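You operate a simulated robot arm through the tools that you are given. There is no shell and no other tool. Be economical: measure what you need, move in short steps, check, and stop when the job is done.

You are at the controls of a simulated robot arm. One attempt, no reset.

## Task
Change the grey sensor in the holder for the yellow sensor.
Fine: blue star knob loose first, grey sensor in the grey cradle, star knob tight on the new sensor, its window the same way.

It is judged by the outcome, as a careful person would: the job done as asked, and still so three seconds after it is handed in. It fails if anything else is knocked over, pushed out of place, dropped, spilled or broken.

## Robot
A 6-joint arm with a two-finger parallel gripper, fixed in place. Base frame: the origin is at the foot of the arm, x ahead of it, y to its left, z up; the work surface is at about z = 10. Lengths are in mm, angles in rad, forces in N, time in s.
With the tool pointing down near the work surface it reaches from about 140 to 580 mm from the base axis. Its first joint turns from -1.152 to 1.152 rad. Payload 2.1 kg.
The tool frame sits at the grasp point between the pads (the TCP): z along the fingers, y along the line on which they close. The tips reach 30 mm beyond it. Largest opening 94 mm; finger width 28, thickness 10; the body of the gripper, 50 by 96 mm, starts 55 mm behind the TCP.
Orientation is that of the tool frame in the base frame, as [roll, pitch, yaw] about the fixed x, y, z axes, in that order (R = Rz(yaw) Ry(pitch) Rx(roll)). With the fingers straight down and closing along the base's y, the tool's x points along the base's -x, its y along +y and its z along -z.

## Interface
- The arm moves only by the tool send_rows. Its argument "targets" is text: rows parted by semicolons, each of 7 numbers parted by spaces: the shift along the tool's x, y, z in units of 50 mm (1.0 is 50 mm), then the turn, a rotation vector about the tool's x, y, z in units of 4 degrees (1.0 is 4 degrees), then the gripper command, from -1 (fully open) to 1 (shut), values between in proportion. In form: dx dy dz wx wy wz gripper; .... A call has 1 to 10 rows; each row shifts and turns the commanded pose from where the row before left it, along the tool's axes as they then stand. A call with a number of a shift or a turn outside -1 to 1 is refused whole. A row lasts 0.2 s, in which the tool goes at most 50 mm and 0.15 rad; a call with a longer step from one row to the next is refused whole, and so is a gripper value outside its range. Where a pose cannot be reached the arm comes as near as it can. A force on the tool above 40 N (or 10 N above the force at the start of the call, whichever is more), or a blocked arm, ends the call early, and 0.2 s more pass. Each finger travels about 72 mm/s and halts on what it meets, pressing with about 20 N; the grip force reading is that of the motor and also rises with nothing between the fingers. The clock runs only during rows and for 0.2 s after the last one: add rows that do not move to give the fingers time. It gives the time, the measured TCP pose, the force on the tool (base axes), the opening and the grip force at its end, in the units of the frame above (readings bear some noise).
- Cameras (640 x 400 px; columns grow to the right, rows downward): "scene" is fixed at [63.3, -372.2, 498.3]; the picture's right is [0.74, -0.67, 0.00], its down [-0.29, -0.32, -0.90] and it looks along [0.60, 0.67, -0.43] (base axes); focal length 295 px, centre (320, 200). "wrist" rides on the gripper at [76, 14, -102] in the tool frame; the picture's right is [-0.18, 0.98, 0.00], its down [-0.75, -0.14, -0.64] and it looks along [-0.63, -0.12, 0.77] (tool axes); focal length 243 px, centre (320, 200). There is no depth. A picture from a camera that has moved, and an enlarged one, comes with that camera's place and axes in the base frame and with its lens.
- get_image(camera): a new picture of that camera. It takes no simulated time.
- inspect(camera, box): a new picture of the part [left, top, right, bottom] of that camera's present view, enlarged. It takes no simulated time.
- job_done(): hands the job in; it is judged then, once.

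Work in short steps. Places have to be worked out from the pictures, the camera data and where the tool is seen: move nearer, look again, correct. Check each grasp and each placing, and mend what went wrong. You have 120 turns and 64 pictures in all, those below and enlarged ones among them. Open the gripper and draw the arm clear of the work before you hand the job in, unless the task says otherwise; then end with one line.

The tools are called after ">>>" as name(argument=value, ...) on one line, values as JSON. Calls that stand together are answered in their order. send_rows: Moves the arm, as the interface text tells. Its arguments: {"type":"object","properties":{"targets":{"type":"string"}},"required":["targets"]} The other tools are called the same way: get_image (camera) takes a picture; inspect (camera, box) takes an enlarged picture of a part of a camera's view; job_done () hands the job in.

At the start:

```text
clock: 0.0
ee_pos: [277.6, -79.3, 371.2]
orientation: [-3.141, 0.001, 3.141]
wrist_force: [0.2, -0.6, -0.1]
finger_gap: 93.9
finger_force: 0.1
```

scene: 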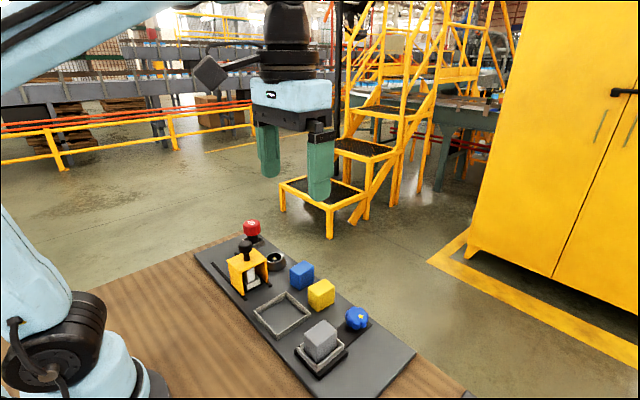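
wrist: 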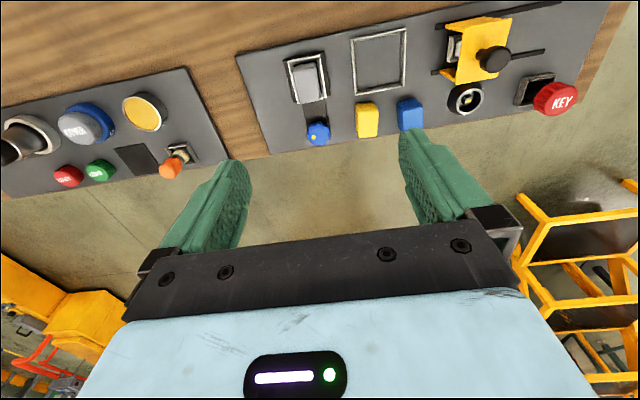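

I start by enlarging the area with the holder, sensors and knob in both views.

>>> inspect(camera="scene", box=[190, 210, 420, 400])

>>> inspect(camera="wrist", box=[230, 10, 450, 160])

```text
2.11 times, centred on (305, 305) of scene
camera zoom: at [63.3, -372.2, 498.3], right [0.74, -0.67, 0.0], down [-0.29, -0.32, -0.9], along [0.6, 0.67, -0.43], focal length 620 px, centre (352, -21)
```

zoom: 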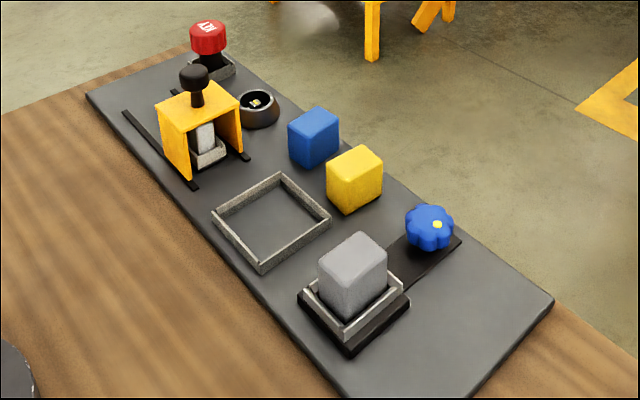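

```text
2.67 times, centred on (340, 85) of wrist
camera zoom: at [202.5, -64.6, 473.9], right [0.18, 0.98, 0.0], down [0.75, -0.14, 0.64], along [0.63, -0.12, -0.77], focal length 647 px, centre (267, 507)
```

zoom: 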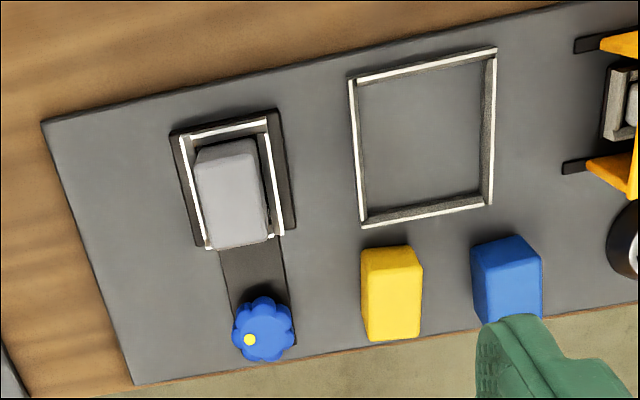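

Rough triangulation puts the knob near (397,-106,40) and the grey sensor near (308,-98), with the yellow and blue sensors to the left. I move lower and nearer for a better look.

>>> send_rows(targets="-0.25 -0.1 0.6 0 0 0 -1;-0.25 -0.1 0.6 0 0 0 -1;-0.25 0 0.6 0 0 0 -1;-0.15 0 0.6 0 0 0 -1")

>>> get_image(camera="wrist")

```text
clock: 1.0
ee_pos: [322.7, -88.5, 249.1]
orientation: [-3.141, 0.0, 3.141]
wrist_force: [0.8, -0.1, 0.0]
finger_gap: 94.0
finger_force: 0.1
```

```text
59 pictures are left
camera wrist: at [247.0, -74.0, 352.5], right [0.18, 0.98, 0.0], down [0.75, -0.14, 0.64], along [0.63, -0.12, -0.77], focal length 243 px, centre (320, 200)
```

wrist: 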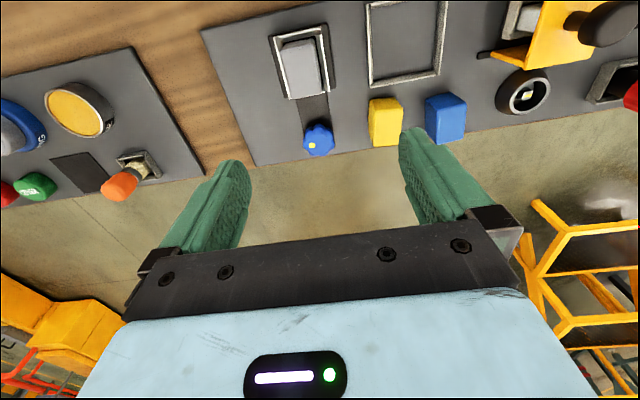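

The view is closer now. I enlarge the holder, knob and sensors to measure them.

>>> inspect(camera="wrist", box=[240, 0, 480, 170])

>>> inspect(camera="scene", box=[270, 250, 390, 390])

```text
2.35 times, centred on (360, 85) of wrist
camera zoom: at [247.0, -74.0, 352.5], right [0.18, 0.98, 0.0], down [0.75, -0.14, 0.64], along [0.63, -0.12, -0.77], focal length 571 px, centre (226, 471)
```

zoom: 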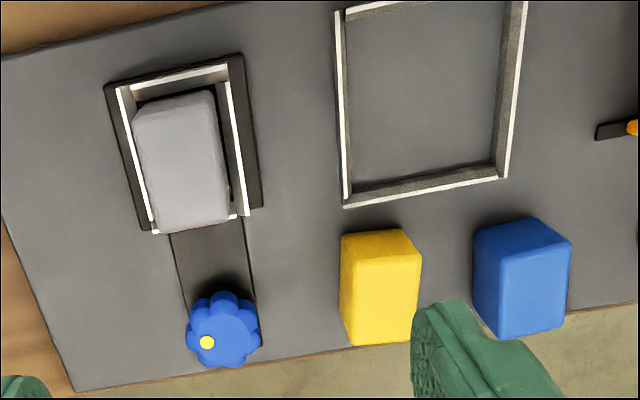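

```text
2.86 times, centred on (330, 320) of scene
camera zoom: at [63.3, -372.2, 498.3], right [0.74, -0.67, 0.0], down [-0.29, -0.32, -0.9], along [0.6, 0.67, -0.43], focal length 842 px, centre (291, -143)
```

zoom: 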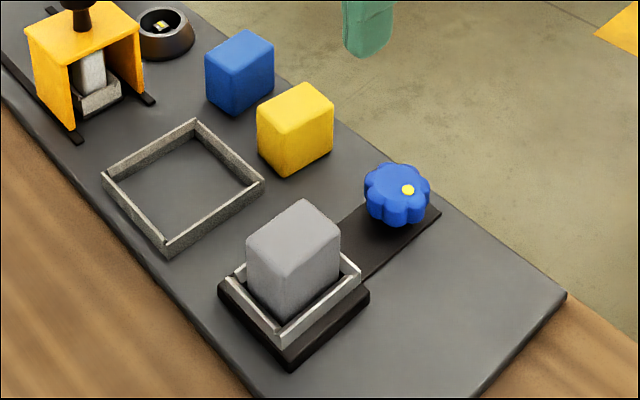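

The window isn't visible on the -x or -y faces, so I turn the wrist clockwise to see the far sides. This also shows how much wrist range I have.

>>> send_rows(targets="0 0 0 0 0 1 -1;0 0 0 0 0 1 -1;0 0 0 0 0 1 -1;0 0 0 0 0 1 -1;0 0 0 0 0 1 -1;0 0 0 0 0 1 -1;0 0 0 0 0 1 -1;0 0 0 0 0 1 -1;0 0 0 0 0 1 -1;0 0 0 0 0 1 -1")

>>> send_rows(targets="0 0 0 0 0 1 -1;0 0 0 0 0 1 -1;0 0 0 0 0 1 -1;0 0 0 0 0 1 -1;0 0 0 0 0 1 -1;0 0 0 0 0 1 -1;0 0 0 0 0 1 -1;0 0 0 0 0 1 -1;0 0 0 0 0 1 -1;0 0 0 0 0 1 -1")

>>> send_rows(targets="0 0 0 0 0 1 -1;0 0 0 0 0 1 -1;0 0 0 0 0 1 -1;0 0 0 0 0 1 -1;0 0 0 0 0 1 -1;0 0 0 0 0 1 -1;0 0 0 0 0 1 -1;0 0 0 0 0 1 -1;0 0 0 0 0 1 -1;0 0 0 0 0 1 -1")

>>> get_image(camera="wrist")

```text
clock: 3.2
ee_pos: [323.9, -88.9, 252.7]
orientation: [-3.141, 0.0, 2.443]
wrist_force: [1.5, -0.3, 0.2]
finger_gap: 94.0
finger_force: 0.1
```

```text
clock: 5.4
ee_pos: [322.9, -89.2, 251.5]
orientation: [3.142, 0.001, 1.742]
wrist_force: [0.2, -1.1, -0.1]
finger_gap: 94.1
finger_force: 0.1
```

```text
clock: 7.6
ee_pos: [325.0, -89.4, 251.7]
orientation: [3.141, 0.002, 1.046]
wrist_force: [0.2, 0.1, -0.2]
finger_gap: 94.2
finger_force: 0.0
```

```text
56 pictures are left
camera wrist: at [374.5, -30.0, 353.3], right [0.76, -0.65, 0.0], down [-0.5, -0.58, 0.64], along [-0.42, -0.49, -0.77], focal length 243 px, centre (320, 200)
```

wrist: 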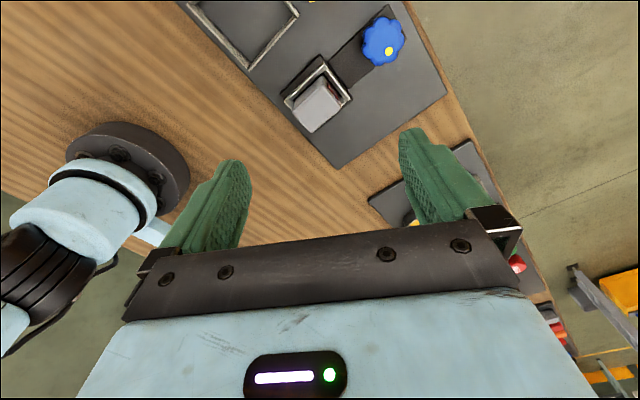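

The camera is now at the far-left side. I inspect the grey sensor, then back away along the tool's x so the yellow sensor comes into view.

>>> inspect(camera="wrist", box=[270, 0, 430, 150])

>>> send_rows(targets="0.6 0 0.2 0 0 0 -1;0.6 0 0.2 0 0 0 -1;0.6 0 0.2 0 0 0 -1;0.4 0 0.2 0 0 0 -1")

>>> get_image(camera="wrist")

```text
2.67 times, centred on (350, 75) of wrist
camera zoom: at [374.5, -30.0, 353.3], right [0.76, -0.65, 0.0], down [-0.5, -0.58, 0.64], along [-0.42, -0.49, -0.77], focal length 647 px, centre (240, 533)
```

zoom: 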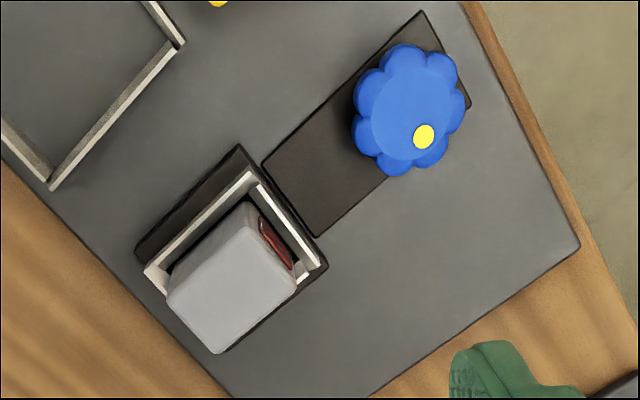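

```text
clock: 8.6
ee_pos: [379.0, 5.1, 212.1]
orientation: [3.141, -0.001, 1.045]
wrist_force: [-0.9, -0.2, -0.1]
finger_gap: 94.0
finger_force: 0.1
```

```text
54 pictures are left
camera wrist: at [429.7, 65.0, 313.6], right [0.76, -0.65, 0.0], down [-0.5, -0.58, 0.64], along [-0.42, -0.49, -0.77], focal length 243 px, centre (320, 200)
```

wrist: 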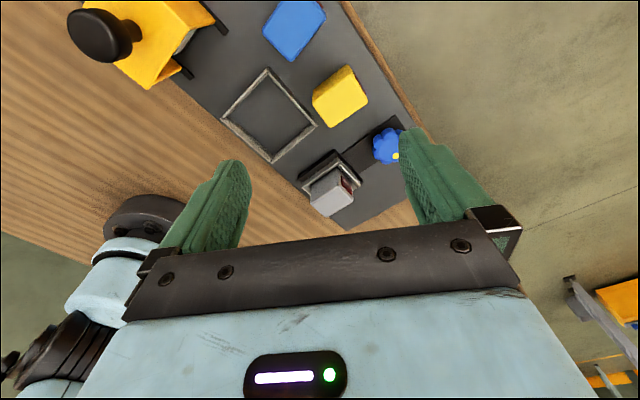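

The grey sensor's red window is on the +x face, toward the knob. Next I check where the yellow's window is.

>>> inspect(camera="wrist", box=[210, 0, 430, 220])

```text
1.82 times, centred on (320, 110) of wrist
camera zoom: at [429.7, 65.0, 313.6], right [0.76, -0.65, 0.0], down [-0.5, -0.58, 0.64], along [-0.42, -0.49, -0.77], focal length 441 px, centre (320, 364)
```

zoom: 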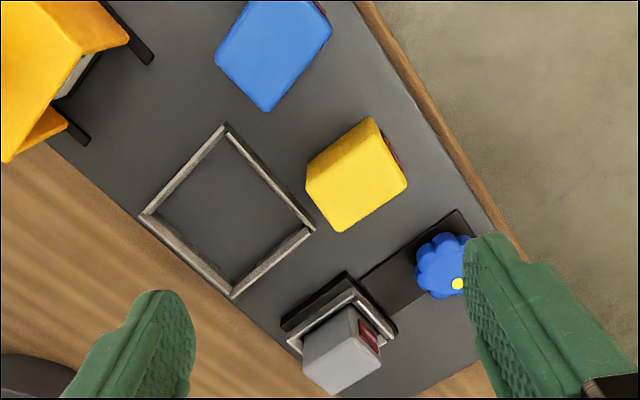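

All windows face +x, so the yellow only needs moving over without turning. My estimates are knob (399,-103), top about 38; grey sensor (307,-99), top about 62; and yellow (391,-13), top about 58. I go above the knob.

>>> send_rows(targets="-0.42 0.36 0 0 0 0 -0.6;-0.42 0.36 0.3 0 0 0 -0.6;-0.42 0.36 0.7 0 0 0 -0.6;-0.42 0.35 0.8 0 0 0 -0.6;0 0 0 0 0 0 -0.6")

>>> get_image(camera="wrist")

>>> inspect(camera="scene", box=[270, 210, 430, 390])

```text
clock: 9.8
ee_pos: [398.4, -102.8, 122.5]
orientation: [3.141, -0.001, 1.047]
wrist_force: [-0.9, 0.3, 0.0]
finger_gap: 75.1
finger_force: 0.1
```

```text
52 pictures are left
camera wrist: at [449.5, -44.2, 223.2], right [0.76, -0.65, 0.0], down [-0.5, -0.58, 0.64], along [-0.42, -0.49, -0.77], focal length 243 px, centre (320, 200)
```

wrist: 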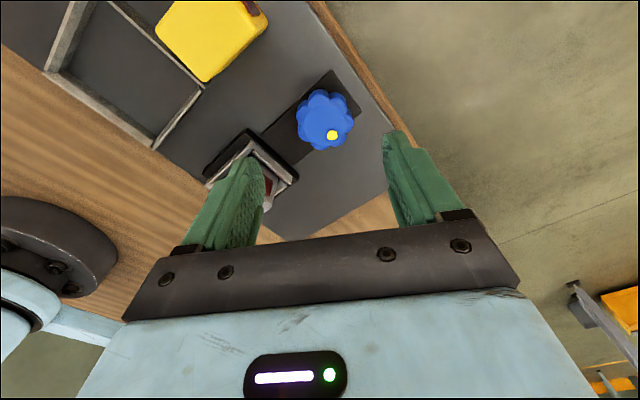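

```text
2.22 times, centred on (350, 300) of scene
camera zoom: at [63.3, -372.2, 498.3], right [0.74, -0.67, 0.0], down [-0.29, -0.32, -0.9], along [0.6, 0.67, -0.43], focal length 655 px, centre (253, -22)
```

zoom: 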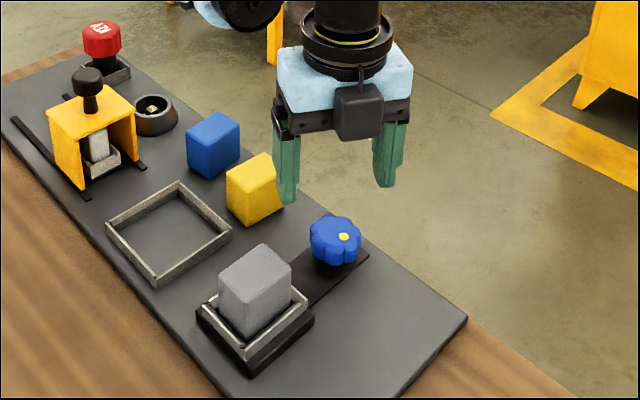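

The knob is seen at about (402,-103), slightly ahead of the tool. I nudge across and descend so the tips reach about z=25.

>>> send_rows(targets="0.03 0.05 0.5 0 0 0 -0.6;0 0 0.45 0 0 0 -0.6;0 0 0.3 0 0 0 -0.6;0 0 0 0 0 0 -0.6")

>>> get_image(camera="wrist")

>>> inspect(camera="scene", box=[300, 250, 420, 350])

```text
clock: 10.8
ee_pos: [400.7, -102.3, 57.9]
orientation: [3.141, -0.001, 1.047]
wrist_force: [0.5, 0.2, 0.0]
finger_gap: 75.4
finger_force: 0.0
```

```text
50 pictures are left
camera wrist: at [451.5, -43.3, 160.8], right [0.76, -0.65, 0.0], down [-0.5, -0.58, 0.64], along [-0.42, -0.49, -0.77], focal length 243 px, centre (320, 200)
```

wrist: 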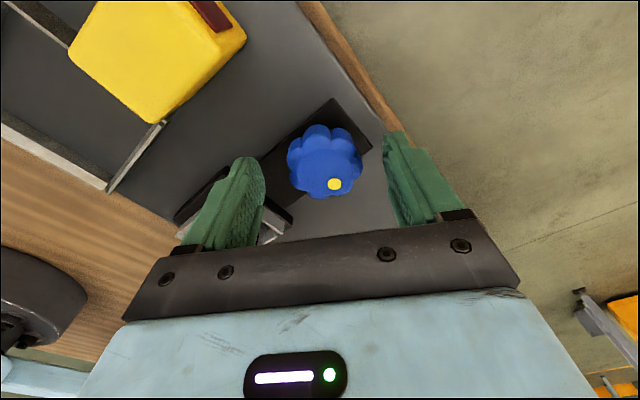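

```text
4.00 times, centred on (360, 300) of scene
camera zoom: at [63.3, -372.2, 498.3], right [0.74, -0.67, 0.0], down [-0.29, -0.32, -0.9], along [0.6, 0.67, -0.43], focal length 1179 px, centre (160, -200)
```

zoom: 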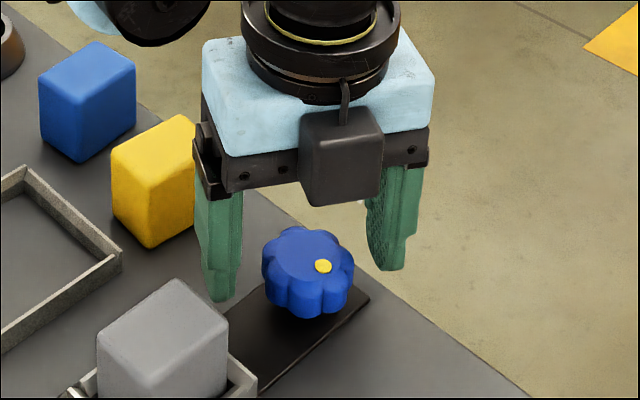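

The knob is centred to within about 4 mm between the fingers. I correct that, lower 4 mm and close.

>>> send_rows(targets="0.02 0.06 0.08 0 0 0 -0.6;0 0 0 0 0 0 0;0 0 0 0 0 0 0.4;0 0 0 0 0 0 0.4;0 0 0 0 0 0 0.4")

>>> get_image(camera="wrist")

```text
clock: 12.0
ee_pos: [404.0, -102.6, 55.6]
orientation: [-3.139, 0.002, 1.047]
wrist_force: [-21.7, 10.6, -1.1]
finger_gap: 43.3
finger_force: 45.0
```

```text
48 pictures are left
camera wrist: at [454.3, -43.9, 157.5], right [0.76, -0.65, 0.0], down [-0.5, -0.58, 0.64], along [-0.42, -0.49, -0.77], focal length 243 px, centre (320, 200)
```

wrist: 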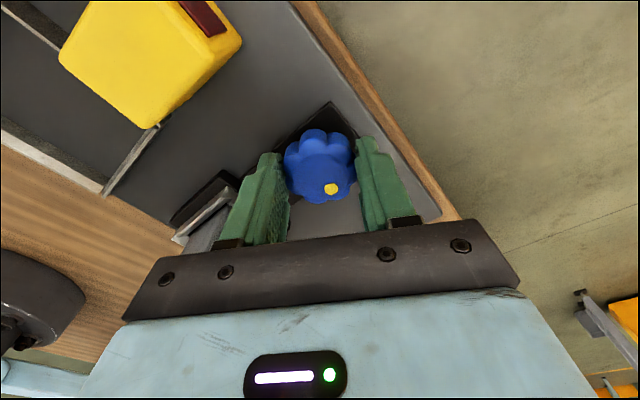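

Gripped at 43 mm with a 24 N side force, so the knob axis is a bit toward -tool y. I shift 2 mm that way to relieve it and turn counter-clockwise in small steps.

>>> send_rows(targets="0 -0.04 0 0 0 0 0.4;0 0 0 0 0 0 0.4")

>>> send_rows(targets="0 0 0 0 0 -1 0.4;0 0 0 0 0 -1 0.4;0 0 0 0 0 -1 0.4;0 0 0 0 0 -1 0.4;0 0 0 0 0 0 0.4")

>>> get_image(camera="wrist")

```text
clock: 12.6
ee_pos: [403.7, -102.4, 55.6]
orientation: [3.14, 0.0, 1.047]
wrist_force: [-2.2, 1.5, -2.0]
finger_gap: 43.2
finger_force: 44.9
```

```text
clock: 13.8
ee_pos: [402.8, -101.8, 55.4]
orientation: [-3.141, 0.002, 1.326]
wrist_force: [-6.7, 1.4, 6.2]
finger_gap: 42.9
finger_force: 44.5
```

```text
47 pictures are left
camera wrist: at [434.8, -31.7, 157.9], right [0.91, -0.41, 0.0], down [-0.32, -0.7, 0.64], along [-0.27, -0.58, -0.77], focal length 243 px, centre (320, 200)
```

wrist: 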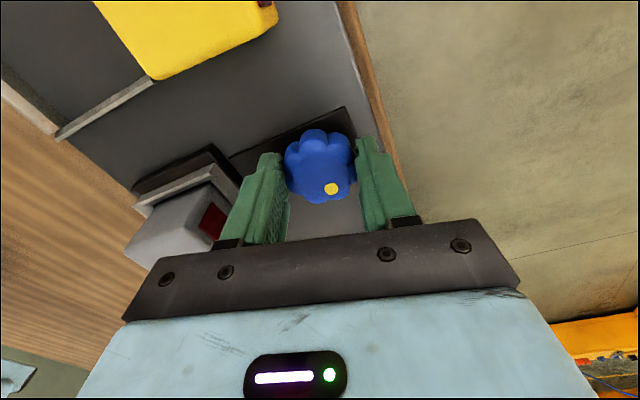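

The knob follows the gripper with low force. I keep loosening.

>>> send_rows(targets="0 0 0 0 0 -1 0.4;0 0 0 0 0 -1 0.4;0 0 0 0 0 -1 0.4;0 0 0 0 0 -1 0.4;0 0 0 0 0 -1 0.4;0 0 0 0 0 -1 0.4;0 0 0 0 0 -1 0.4;0 0 0 0 0 -1 0.4;0 0 0 0 0 0 0.4")

>>> send_rows(targets="0 0 0 0 0 -1 0.4;0 0 0 0 0 -1 0.4;0 0 0 0 0 -1 0.4;0 0 0 0 0 -1 0.4;0 0 0 0 0 -1 0.4;0 0 0 0 0 -1 0.4;0 0 0 0 0 -1 0.4;0 0 0 0 0 -1 0.4;0 0 0 0 0 0 0.4")

>>> get_image(camera="wrist")

>>> inspect(camera="scene", box=[280, 270, 420, 390])

```text
clock: 15.8
ee_pos: [401.0, -102.8, 54.9]
orientation: [-3.137, -0.002, 1.887]
wrist_force: [-27.1, -4.4, 24.7]
finger_gap: 42.8
finger_force: 44.7
```

```text
clock: 17.8
ee_pos: [399.3, -102.4, 54.8]
orientation: [-3.131, -0.003, 2.444]
wrist_force: [-30.2, -18.1, 5.9]
finger_gap: 42.2
finger_force: 45.0
```

```text
46 pictures are left
camera wrist: at [352.2, -42.8, 157.0], right [0.77, 0.63, -0.01], down [0.49, -0.59, 0.64], along [0.4, -0.5, -0.77], focal length 243 px, centre (320, 200)
```

wrist: 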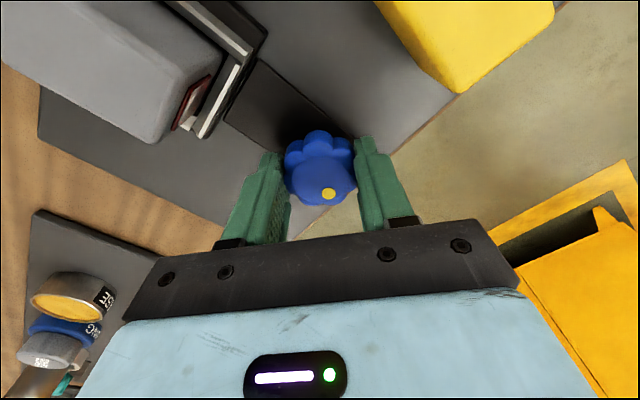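

```text
3.33 times, centred on (350, 330) of scene
camera zoom: at [63.3, -372.2, 498.3], right [0.74, -0.67, 0.0], down [-0.29, -0.32, -0.9], along [0.6, 0.67, -0.43], focal length 982 px, centre (220, -233)
```

zoom: 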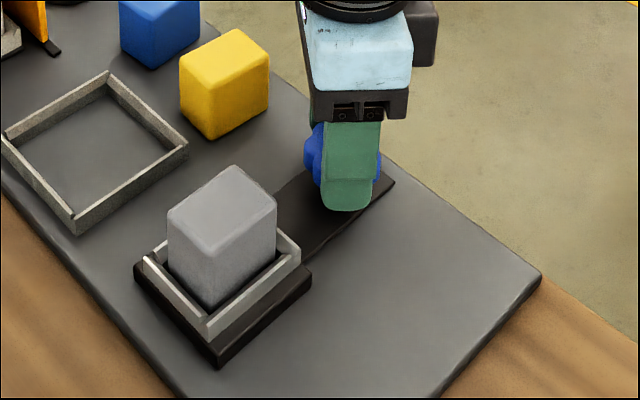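

Turned 80° so far with a side force building. I recentre 2.5 mm and continue 40° more.

>>> send_rows(targets="0 -0.05 0 0 0 0 0.4;0 0 0 0 0 -1 0.4;0 0 0 0 0 -1 0.4;0 0 0 0 0 -1 0.4;0 0 0 0 0 -1 0.4;0 0 0 0 0 -1 0.4;0 0 0 0 0 0 0.4")

>>> send_rows(targets="0 -0.02 0 0 0 -1 0.4;0 0 0 0 0 -1 0.4;0 0 0 0 0 -1 0.4;0 0 0 0 0 -1 0.4;0 0 0 0 0 -1 0.4;0 0 0 0 0 0 0.4")

>>> get_image(camera="wrist")

```text
clock: 19.4
ee_pos: [399.8, -103.7, 55.7]
orientation: [-3.14, -0.005, 2.794]
wrist_force: [-19.8, -2.6, 23.0]
finger_gap: 41.8
finger_force: 45.0
```

```text
clock: 20.8
ee_pos: [400.9, -104.5, 56.2]
orientation: [-3.14, -0.002, 3.141]
wrist_force: [-15.0, -0.6, 32.8]
finger_gap: 41.6
finger_force: 45.1
```

```text
44 pictures are left
camera wrist: at [324.3, -90.7, 157.6], right [0.18, 0.98, 0.0], down [0.75, -0.14, 0.64], along [0.63, -0.12, -0.77], focal length 243 px, centre (320, 200)
```

wrist: 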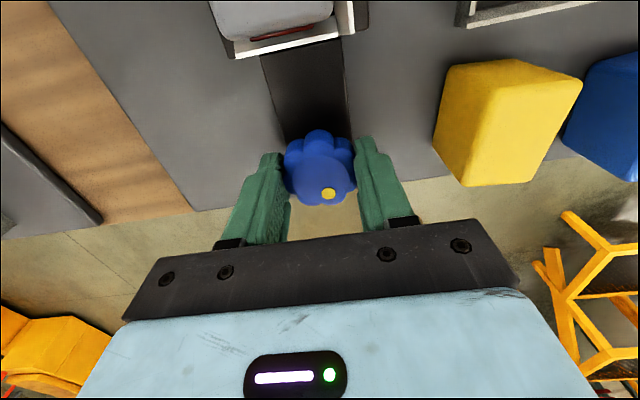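

Loosened 120°; the upward force suggests the knob is rising on its thread. I ease up 2 mm and turn 40° more, watching for a stop.

>>> send_rows(targets="0 0 -0.04 0 0 -1 0.4;0 0 0 0 0 -1 0.4;0 0 0 0 0 -1 0.4;0 0 0 0 0 -1 0.4;0 0 0 0 0 -1 0.4;0 0 0 0 0 -1 0.4;0 0 0 0 0 -1 0.4;0 0 0 0 0 -1 0.4;0 0 0 0 0 0 0.4")

>>> get_image(camera="wrist")

```text
clock: 22.8
ee_pos: [400.6, -106.0, 57.1]
orientation: [-3.137, -0.002, -2.582]
wrist_force: [-15.4, -15.1, 6.1]
finger_gap: 42.0
finger_force: 45.4
```

```text
43 pictures are left
camera wrist: at [328.6, -133.5, 159.4], right [-0.36, 0.93, 0.0], down [0.71, 0.28, 0.64], along [0.6, 0.23, -0.77], focal length 243 px, centre (320, 200)
```

wrist: 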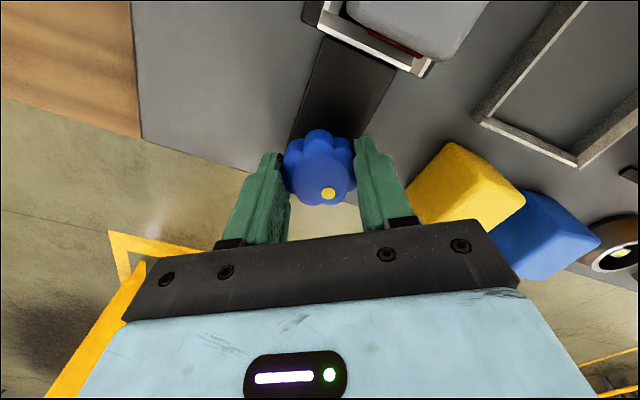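

Turned 152° with no stop felt, so it should be loose. I release, rise, and look at the result.

>>> send_rows(targets="0 0 0 0 0 0 -0.5;0 0 0 0 0 0 -0.5;0 0 -0.5 0 0 0 -0.5;0 0 -0.8 0 0 0 -0.5;0 0 -0.8 0 0 0 -0.5")

>>> inspect(camera="scene", box=[270, 250, 410, 390])

>>> get_image(camera="wrist")

```text
clock: 24.0
ee_pos: [399.7, -103.3, 165.1]
orientation: [3.14, 0.001, -2.583]
wrist_force: [0.3, 0.4, -0.8]
finger_gap: 70.7
finger_force: 0.0
```

```text
2.86 times, centred on (340, 320) of scene
camera zoom: at [63.3, -372.2, 498.3], right [0.74, -0.67, 0.0], down [-0.29, -0.32, -0.9], along [0.6, 0.67, -0.43], focal length 842 px, centre (263, -143)
```

zoom: 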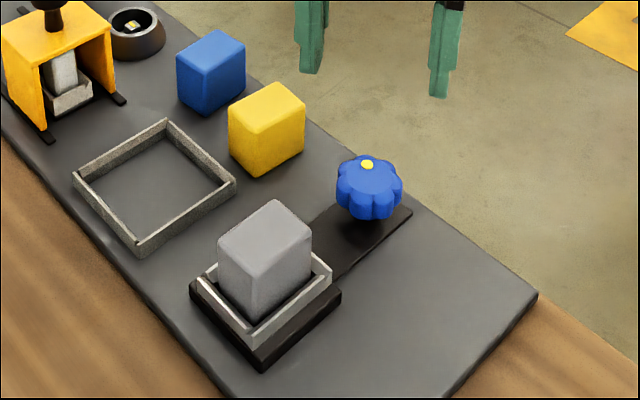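

```text
41 pictures are left
camera wrist: at [328.2, -132.1, 266.0], right [-0.36, 0.93, 0.0], down [0.71, 0.28, 0.64], along [0.6, 0.23, -0.77], focal length 243 px, centre (320, 200)
```

wrist: 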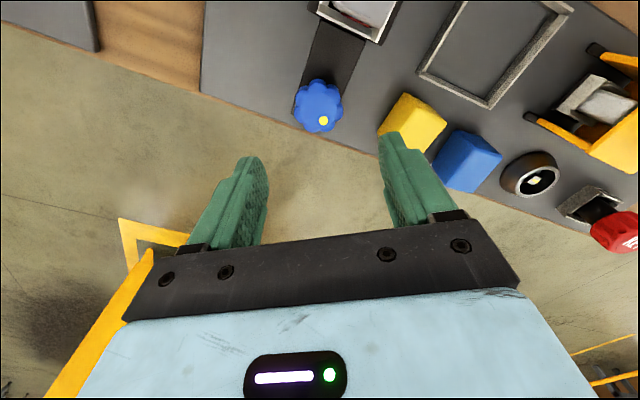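

The knob has risen on its thread, so it's loose. I turn back to yaw 180° and move over the grey sensor.

>>> send_rows(targets="0 0 0 0 0 1 -0.5;0 0 0 0 0 1 -0.5;0 0 0 0 0 1 -0.5;0 0 0 0 0 1 -0.5;0 0 0 0 0 1 -0.5;0 0 0 0 0 1 -0.5;0 0 0 0 0 1 -0.5;0 0 0 0 0 1 -0.5")

>>> send_rows(targets="0.6 0.03 0 0 0 0 -0.5;0.6 0.03 0.1 0 0 0 -0.5;0.6 0.02 0.1 0 0 0 -0.5;0.05 0 0.1 0 0 0 -0.5;0 0 0 0 0 0 -0.5")

>>> get_image(camera="wrist")

>>> inspect(camera="scene", box=[240, 210, 400, 390])

```text
clock: 25.8
ee_pos: [401.6, -105.7, 161.5]
orientation: [-3.141, -0.001, 3.14]
wrist_force: [-0.9, -0.2, 0.2]
finger_gap: 70.5
finger_force: 0.1
```

```text
clock: 27.0
ee_pos: [307.7, -101.4, 147.2]
orientation: [3.141, 0.0, 3.142]
wrist_force: [0.1, 0.5, 0.4]
finger_gap: 70.7
finger_force: 0.1
```

```text
40 pictures are left
camera wrist: at [232.6, -86.9, 249.0], right [0.18, 0.98, 0.0], down [0.75, -0.14, 0.64], along [0.63, -0.12, -0.77], focal length 243 px, centre (320, 200)
```

wrist: 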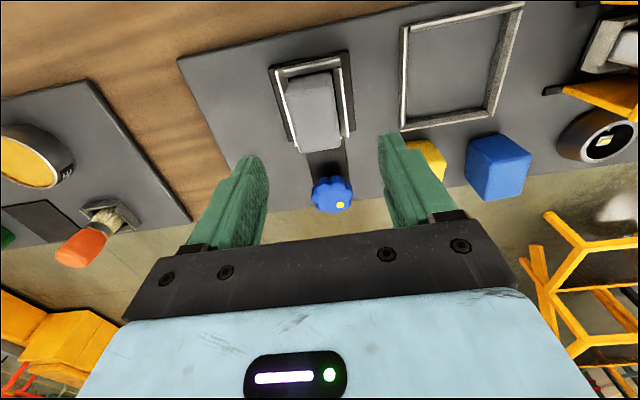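

```text
2.22 times, centred on (320, 300) of scene
camera zoom: at [63.3, -372.2, 498.3], right [0.74, -0.67, 0.0], down [-0.29, -0.32, -0.9], along [0.6, 0.67, -0.43], focal length 655 px, centre (320, -22)
```

zoom: 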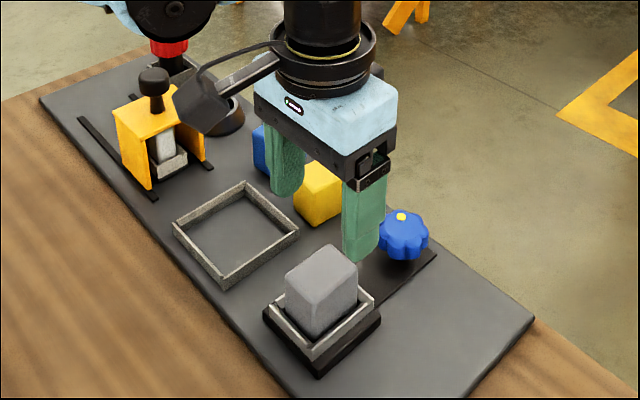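

Now a magnified look at the grey sensor to align precisely.

>>> inspect(camera="wrist", box=[250, 40, 390, 180])

```text
2.86 times, centred on (320, 110) of wrist
camera zoom: at [232.6, -86.9, 249.0], right [0.18, 0.98, 0.0], down [0.75, -0.14, 0.64], along [0.63, -0.12, -0.77], focal length 693 px, centre (320, 457)
```

zoom: 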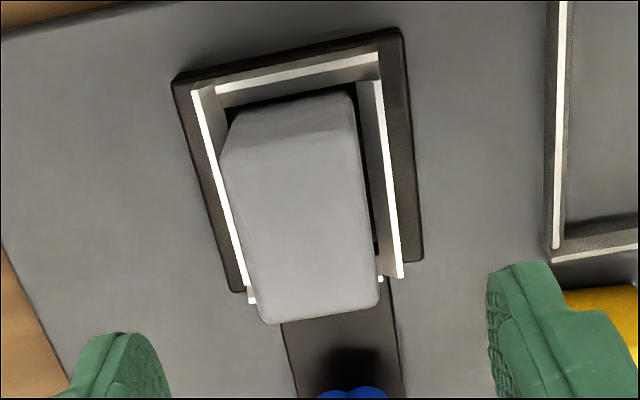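

Grey top is 47×35 mm, square to the base, centred about (306.5,-104). I shift y by -3 and descend to TCP z≈68, with the tips above the holder rim.

>>> send_rows(targets="0.02 -0.06 0.5 0 0 0 -0.5;0 0 0.5 0 0 0 -0.5;0 0 0.4 0 0 0 -0.5;0 0 0.18 0 0 0 -0.5;0 0 0 0 0 0 -0.5")

>>> inspect(camera="scene", box=[270, 250, 410, 390])

>>> get_image(camera="wrist")

```text
clock: 28.2
ee_pos: [309.3, -104.5, 68.7]
orientation: [3.141, -0.001, -3.141]
wrist_force: [0.3, 0.2, -1.0]
finger_gap: 70.5
finger_force: 0.0
```

```text
2.86 times, centred on (340, 320) of scene
camera zoom: at [63.3, -372.2, 498.3], right [0.74, -0.67, 0.0], down [-0.29, -0.32, -0.9], along [0.6, 0.67, -0.43], focal length 842 px, centre (263, -143)
```

zoom: 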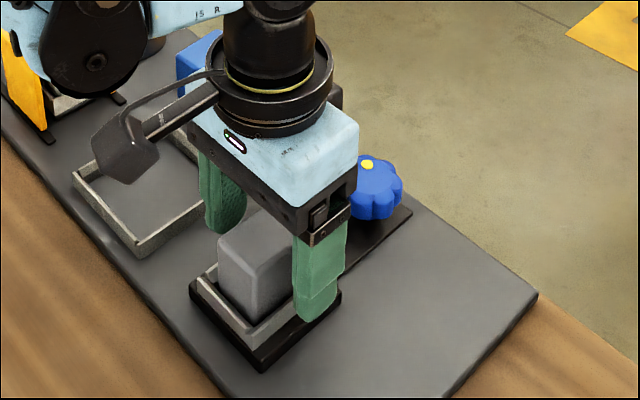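

```text
36 pictures are left
camera wrist: at [232.7, -89.6, 170.1], right [0.18, 0.98, 0.0], down [0.75, -0.14, 0.64], along [0.63, -0.12, -0.77], focal length 243 px, centre (320, 200)
```

wrist: 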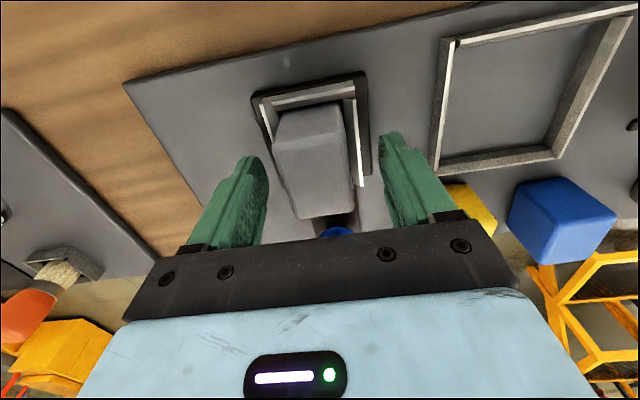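

Fingers straddle the sensor with tips around the rim height. I close and check.

>>> send_rows(targets="0 0 0 0 0 0 0;0 0 0 0 0 0 0.5;0 0 0 0 0 0 0.5;0 0 0 0 0 0 0.5")

```text
clock: 29.2
ee_pos: [309.1, -105.1, 67.9]
orientation: [-3.14, -0.001, 3.141]
wrist_force: [0.0, 0.1, 0.1]
finger_gap: 39.7
finger_force: 20.1
```

It holds something 39.7 mm wide at 20 N with no side load. I lift gently by 10 mm and watch the force.

>>> send_rows(targets="0 0 -0.1 0 0 0 0.5;0 0 -0.1 0 0 0 0.5;0 0 0 0 0 0 0.5")

>>> inspect(camera="scene", box=[270, 250, 410, 390])

```text
clock: 30.0
ee_pos: [307.6, -103.9, 77.9]
orientation: [-3.141, -0.001, -3.141]
wrist_force: [-0.1, -0.7, -0.6]
finger_gap: 40.0
finger_force: 20.6
```

```text
2.86 times, centred on (340, 320) of scene
camera zoom: at [63.3, -372.2, 498.3], right [0.74, -0.67, 0.0], down [-0.29, -0.32, -0.9], along [0.6, 0.67, -0.43], focal length 842 px, centre (263, -143)
```

zoom: 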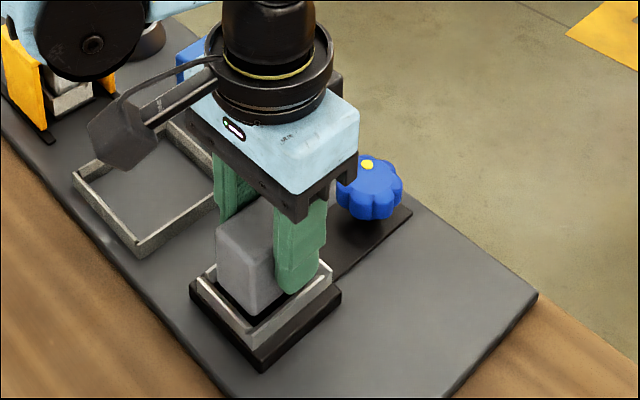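

It lifts freely. I raise it well clear and carry it toward the tray, whose centre I estimate at (303,13).

>>> send_rows(targets="0 0 -0.6 0 0 0 0.5;0 0 -0.6 0 0 0 0.5;0 0.6 -0.2 0 0 0 0.5;0 0.6 0 0 0 0 0.5;0 0.6 0 0 0 0 0.5;0.06 0.54 0 0 0 0 0.5;0 0 0 0 0 0 0.5")

>>> get_image(camera="wrist")

>>> inspect(camera="scene", box=[190, 190, 410, 390])

```text
clock: 31.6
ee_pos: [302.7, 14.1, 150.1]
orientation: [3.141, 0.001, -3.142]
wrist_force: [0.5, -0.4, -0.8]
finger_gap: 40.0
finger_force: 20.4
```

```text
34 pictures are left
camera wrist: at [227.6, 27.8, 250.6], right [0.18, 0.98, 0.0], down [0.75, -0.14, 0.64], along [0.63, -0.12, -0.77], focal length 243 px, centre (320, 200)
```

wrist: 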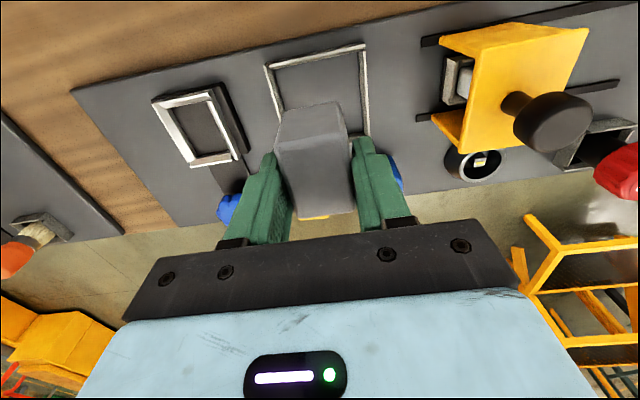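

```text
2.00 times, centred on (300, 290) of scene
camera zoom: at [63.3, -372.1, 498.3], right [0.74, -0.67, 0.0], down [-0.29, -0.32, -0.9], along [0.6, 0.67, -0.43], focal length 589 px, centre (360, 20)
```

zoom: 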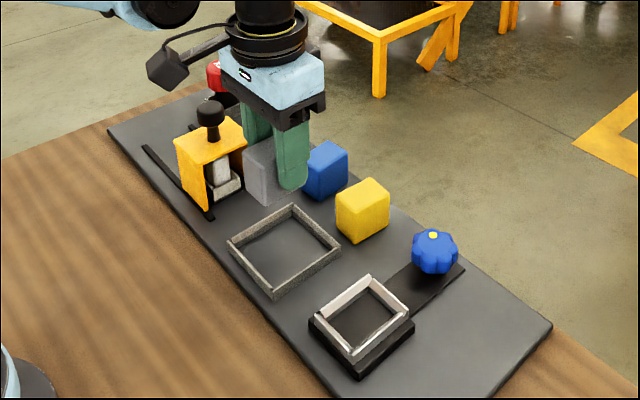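

The tray centre checks out at about (302,13), and the sensor hangs above it. I lower to z≈72, then look for contact in small steps.

>>> send_rows(targets="0 0 0.5 0 0 0 0.5;0 0 0.5 0 0 0 0.5;0 0 0.4 0 0 0 0.5;0 0 0.16 0 0 0 0.5;0 0 0 0 0 0 0.5")

>>> inspect(camera="scene", box=[230, 230, 370, 370])

```text
clock: 32.8
ee_pos: [304.8, 12.1, 69.6]
orientation: [-3.141, 0.0, 3.141]
wrist_force: [-0.2, -0.2, -1.6]
finger_gap: 40.0
finger_force: 19.5
```

```text
2.86 times, centred on (300, 300) of scene
camera zoom: at [63.3, -372.2, 498.3], right [0.74, -0.67, 0.0], down [-0.29, -0.32, -0.9], along [0.6, 0.67, -0.43], focal length 842 px, centre (377, -86)
```

zoom: 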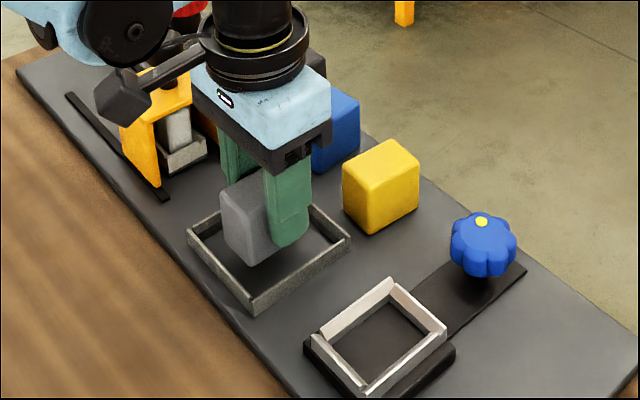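

It is inside the tray, still above the floor. I lower another 6 mm gently.

>>> send_rows(targets="0 0 0.06 0 0 0 0.5;0 0 0.06 0 0 0 0.5;0 0 0 0 0 0 0.5")

>>> send_rows(targets="0 0 0.04 0 0 0 0.5;0 0 0.03 0 0 0 0.5;0 0 0 0 0 0 0.5")

```text
clock: 33.6
ee_pos: [305.1, 11.7, 64.1]
orientation: [-3.141, -0.001, 3.141]
wrist_force: [-0.8, -0.1, -0.6]
finger_gap: 39.7
finger_force: 19.5
```

```text
clock: 34.4
ee_pos: [303.8, 14.1, 60.2]
orientation: [-3.142, 0.0, 3.141]
wrist_force: [0.5, 0.0, -0.6]
finger_gap: 39.6
finger_force: 20.1
```

No contact yet. I continue down in small steps.

>>> send_rows(targets="0 0 0.04 0 0 0 0.5;0 0 0 0 0 0 0.5")

>>> inspect(camera="scene", box=[250, 270, 330, 350])

```text
clock: 35.0
ee_pos: [305.1, 13.5, 59.8]
orientation: [3.141, -0.001, -3.141]
wrist_force: [-0.3, -0.3, -0.8]
finger_gap: 40.1
finger_force: 20.0
```

```text
5.00 times, centred on (290, 310) of scene
camera zoom: at [63.3, -372.2, 498.3], right [0.74, -0.67, 0.0], down [-0.29, -0.32, -0.9], along [0.6, 0.67, -0.43], focal length 1474 px, centre (470, -350)
```

zoom: 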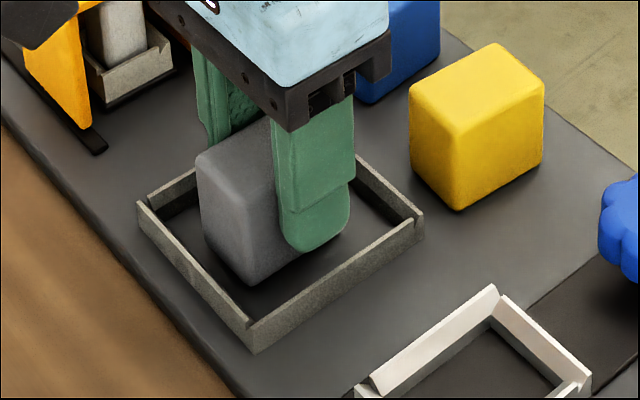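

Nearly on the floor. I continue 4 mm more in two steps.

>>> send_rows(targets="0 0 0.04 0 0 0 0.5;0 0 0.04 0 0 0 0.5;0 0 0 0 0 0 0.5")

```text
clock: 35.8
ee_pos: [304.6, 12.6, 55.7]
orientation: [3.141, 0.002, 3.141]
wrist_force: [-1.1, 0.1, 16.4]
finger_gap: 39.9
finger_force: 20.0
```

Contact at z≈56 (16 N). I open just a little, to about 48 mm, and rise.

>>> send_rows(targets="0 0 -0.03 0 0 0 0.0;0 0 0 0 0 0 0.0;0 0 0 0 0 0 0.0;0 0 -0.3 0 0 0 0.0;0 0 -0.6 0 0 0 0.0;0 0 -0.8 0 0 0 0.0")

>>> inspect(camera="scene", box=[230, 230, 390, 390])

```text
clock: 37.2
ee_pos: [303.8, 14.9, 142.8]
orientation: [3.141, 0.0, -3.141]
wrist_force: [0.6, 0.8, 0.8]
finger_gap: 47.3
finger_force: 0.0
```

```text
2.50 times, centred on (310, 310) of scene
camera zoom: at [63.3, -372.2, 498.3], right [0.74, -0.67, 0.0], down [-0.29, -0.32, -0.9], along [0.6, 0.67, -0.43], focal length 737 px, centre (345, -75)
```

zoom: 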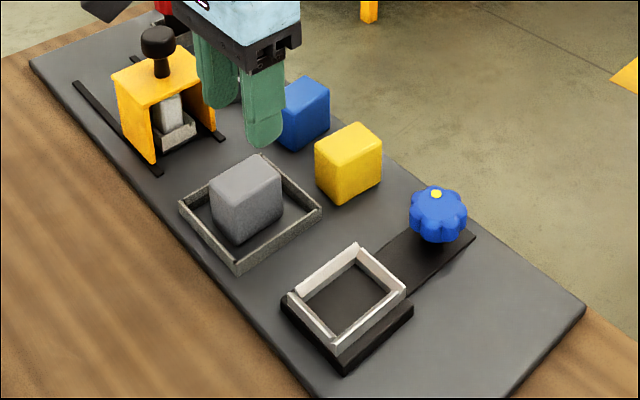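

The grey sensor is in the tray. Next I go above the yellow sensor.

>>> send_rows(targets="-0.6 -0.2 0 0 0 0 -0.3;-0.6 -0.2 0 0 0 0 -0.3;-0.54 -0.15 0 0 0 0 -0.3;0 0 0 0 0 0 -0.3")

>>> inspect(camera="wrist", box=[200, 20, 460, 200])

```text
clock: 38.2
ee_pos: [390.8, -14.3, 141.3]
orientation: [-3.14, 0.0, -3.141]
wrist_force: [0.5, 0.2, 0.1]
finger_gap: 61.2
finger_force: 0.0
```

```text
2.22 times, centred on (330, 110) of wrist
camera zoom: at [314.3, 0.8, 243.8], right [0.18, 0.98, 0.0], down [0.75, -0.14, 0.64], along [0.63, -0.12, -0.77], focal length 539 px, centre (298, 400)
```

zoom: 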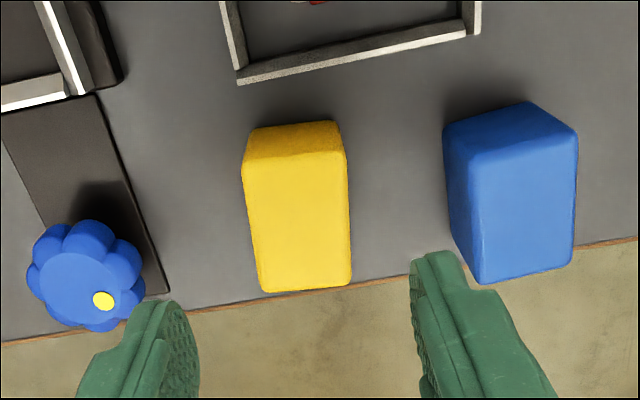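

Yellow is centred about (389,-12), turned roughly 6° clockwise, and blue is about 45 mm to its left. I align the yaw, narrow the opening to about 54, and descend to TCP z≈57.

>>> send_rows(targets="0.03 0.04 0 0 0 0.8 -0.15;0 0 0.5 0 0 0.7 -0.15;0 0 0.4 0 0 0 -0.15;0 0 0 0 0 0 -0.15")

>>> get_image(camera="wrist")

```text
clock: 39.2
ee_pos: [390.9, -10.9, 96.5]
orientation: [3.141, 0.001, 3.037]
wrist_force: [-0.3, -0.5, 0.9]
finger_gap: 54.0
finger_force: 0.0
```

```text
28 pictures are left
camera wrist: at [316.0, 10.7, 198.2], right [0.29, 0.96, 0.0], down [0.73, -0.22, 0.64], along [0.62, -0.18, -0.77], focal length 243 px, centre (320, 200)
```

wrist: 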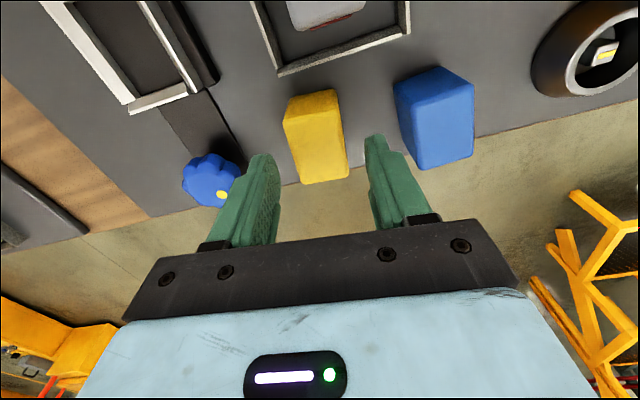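

Centred well, so I descend to z≈57.

>>> send_rows(targets="0.03 0 0.35 0 0 0 -0.15;0 0 0.3 0 0 0 -0.15;0 0 0.12 0 0 0 -0.15;0 0 0 0 0 0 -0.15")

>>> inspect(camera="scene", box=[260, 210, 400, 350])

```text
clock: 40.2
ee_pos: [389.5, -12.7, 56.2]
orientation: [-3.141, 0.0, 3.038]
wrist_force: [0.4, 0.6, 0.1]
finger_gap: 54.1
finger_force: 0.1
```

```text
2.86 times, centred on (330, 280) of scene
camera zoom: at [63.3, -372.2, 498.3], right [0.74, -0.67, 0.0], down [-0.29, -0.32, -0.9], along [0.6, 0.67, -0.43], focal length 842 px, centre (291, -29)
```

zoom: 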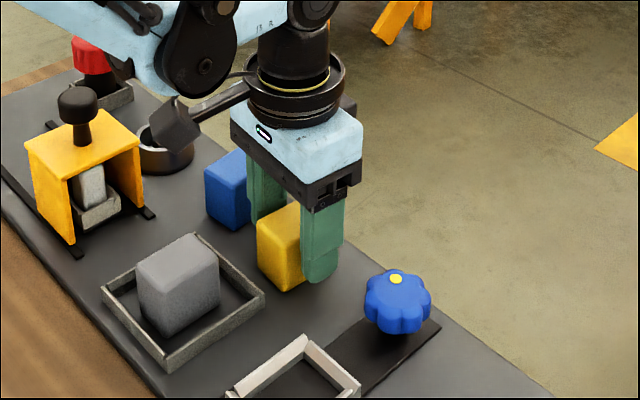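

Fingers straddle the yellow with nothing else touched. I close, lift a little and turn back the 6°.

>>> send_rows(targets="0 0 0 0 0 0 0.5;0 0 0 0 0 0 0.5;0 0 0 0 0 0 0.5;0 0 -0.3 0 0 0 0.5;0 0 -0.5 0 0 0 0.5;0 0 -0.7 0 0 -0.7 0.5;0 0 0 0 0 -0.8 0.5;0 0 0 0 0 0 0.5")

>>> get_image(camera="wrist")

```text
clock: 42.0
ee_pos: [389.1, -13.3, 132.4]
orientation: [-3.142, 0.0, -3.14]
wrist_force: [-0.8, 0.2, -0.6]
finger_gap: 40.1
finger_force: 20.0
```

```text
26 pictures are left
camera wrist: at [313.4, 1.4, 235.2], right [0.18, 0.98, 0.0], down [0.75, -0.14, 0.64], along [0.63, -0.12, -0.77], focal length 243 px, centre (320, 200)
```

wrist: 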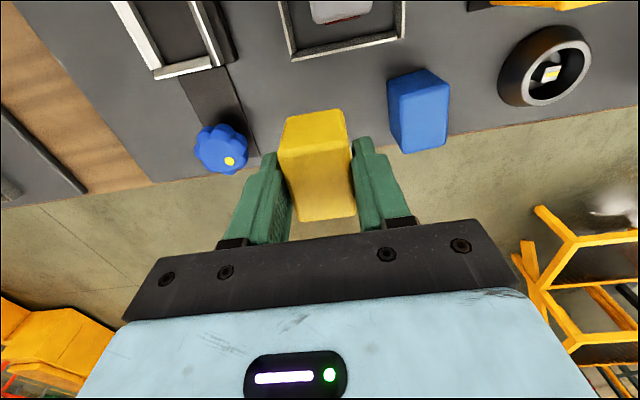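

Yellow is held squarely at 40 mm. I carry it at this height to above the holder, near (308,-104.5).

>>> send_rows(targets="0.4 -0.45 0 0 0 0 0.5;0.4 -0.45 0 0 0 0 0.5;0.4 -0.45 0 0 0 0 0.5;0.42 -0.47 0 0 0 0 0.5;0 0 0 0 0 0 0.5;0 0 0 0 0 0 0.5")

>>> inspect(camera="wrist", box=[230, 60, 410, 240])

>>> inspect(camera="scene", box=[270, 230, 410, 390])

```text
clock: 43.4
ee_pos: [308.2, -104.6, 133.0]
orientation: [3.14, 0.001, -3.141]
wrist_force: [-0.4, 0.4, -0.9]
finger_gap: 39.8
finger_force: 19.8
```

```text
2.22 times, centred on (320, 150) of wrist
camera zoom: at [232.8, -89.5, 234.6], right [0.18, 0.98, 0.0], down [0.75, -0.14, 0.64], along [0.63, -0.12, -0.77], focal length 539 px, centre (320, 311)
```

zoom: 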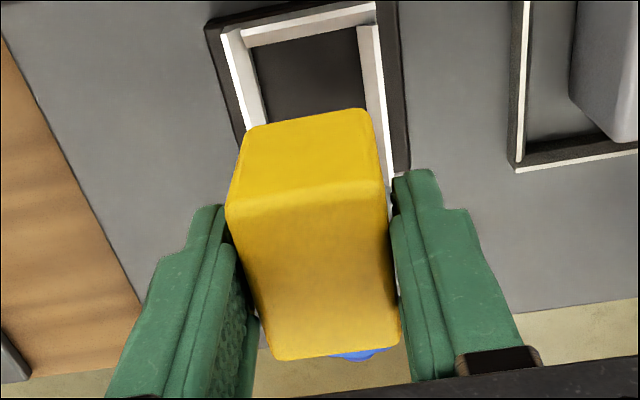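

```text
2.50 times, centred on (340, 310) of scene
camera zoom: at [63.3, -372.2, 498.3], right [0.74, -0.67, 0.0], down [-0.29, -0.32, -0.9], along [0.6, 0.67, -0.43], focal length 737 px, centre (270, -75)
```

zoom: 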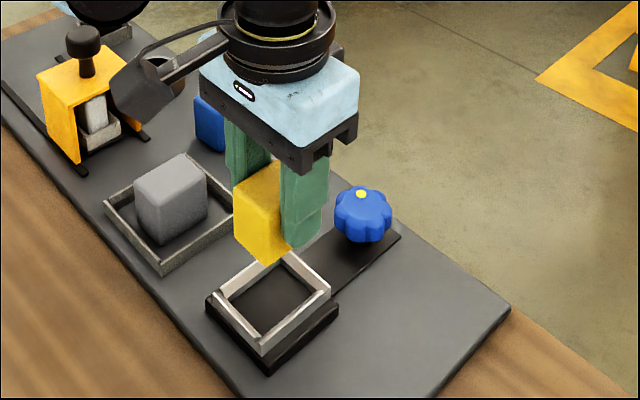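

I lower to z≈88, just above the rim, for a precise comparison with how the grey sat in the holder.

>>> send_rows(targets="0 0 0.4 0 0 0 0.5;0 0 0.4 0 0 0 0.5;0 0 0.1 0 0 0 0.5;0 0 0 0 0 0 0.5;0 0 0 0 0 0 0.5")

>>> inspect(camera="scene", box=[290, 300, 370, 380])

>>> inspect(camera="wrist", box=[240, 60, 400, 240])

```text
clock: 44.6
ee_pos: [308.4, -102.8, 86.7]
orientation: [-3.141, -0.002, -3.141]
wrist_force: [0.0, -0.8, -1.2]
finger_gap: 39.7
finger_force: 20.0
```

```text
5.00 times, centred on (330, 340) of scene
camera zoom: at [63.3, -372.2, 498.3], right [0.74, -0.67, 0.0], down [-0.29, -0.32, -0.9], along [0.6, 0.67, -0.43], focal length 1474 px, centre (270, -500)
```

zoom: 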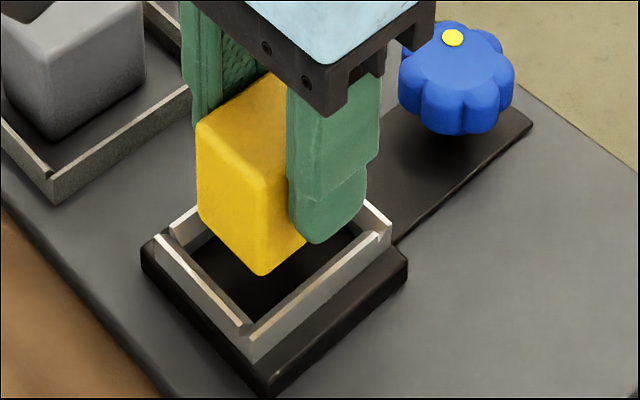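

```text
2.22 times, centred on (320, 150) of wrist
camera zoom: at [232.0, -88.9, 189.3], right [0.18, 0.98, 0.0], down [0.75, -0.14, 0.64], along [0.63, -0.12, -0.77], focal length 539 px, centre (320, 311)
```

zoom: 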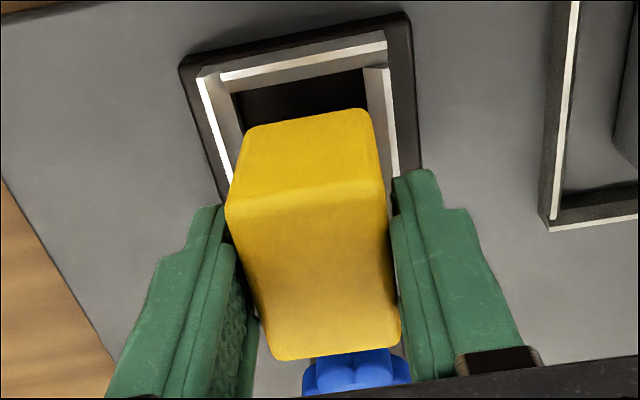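

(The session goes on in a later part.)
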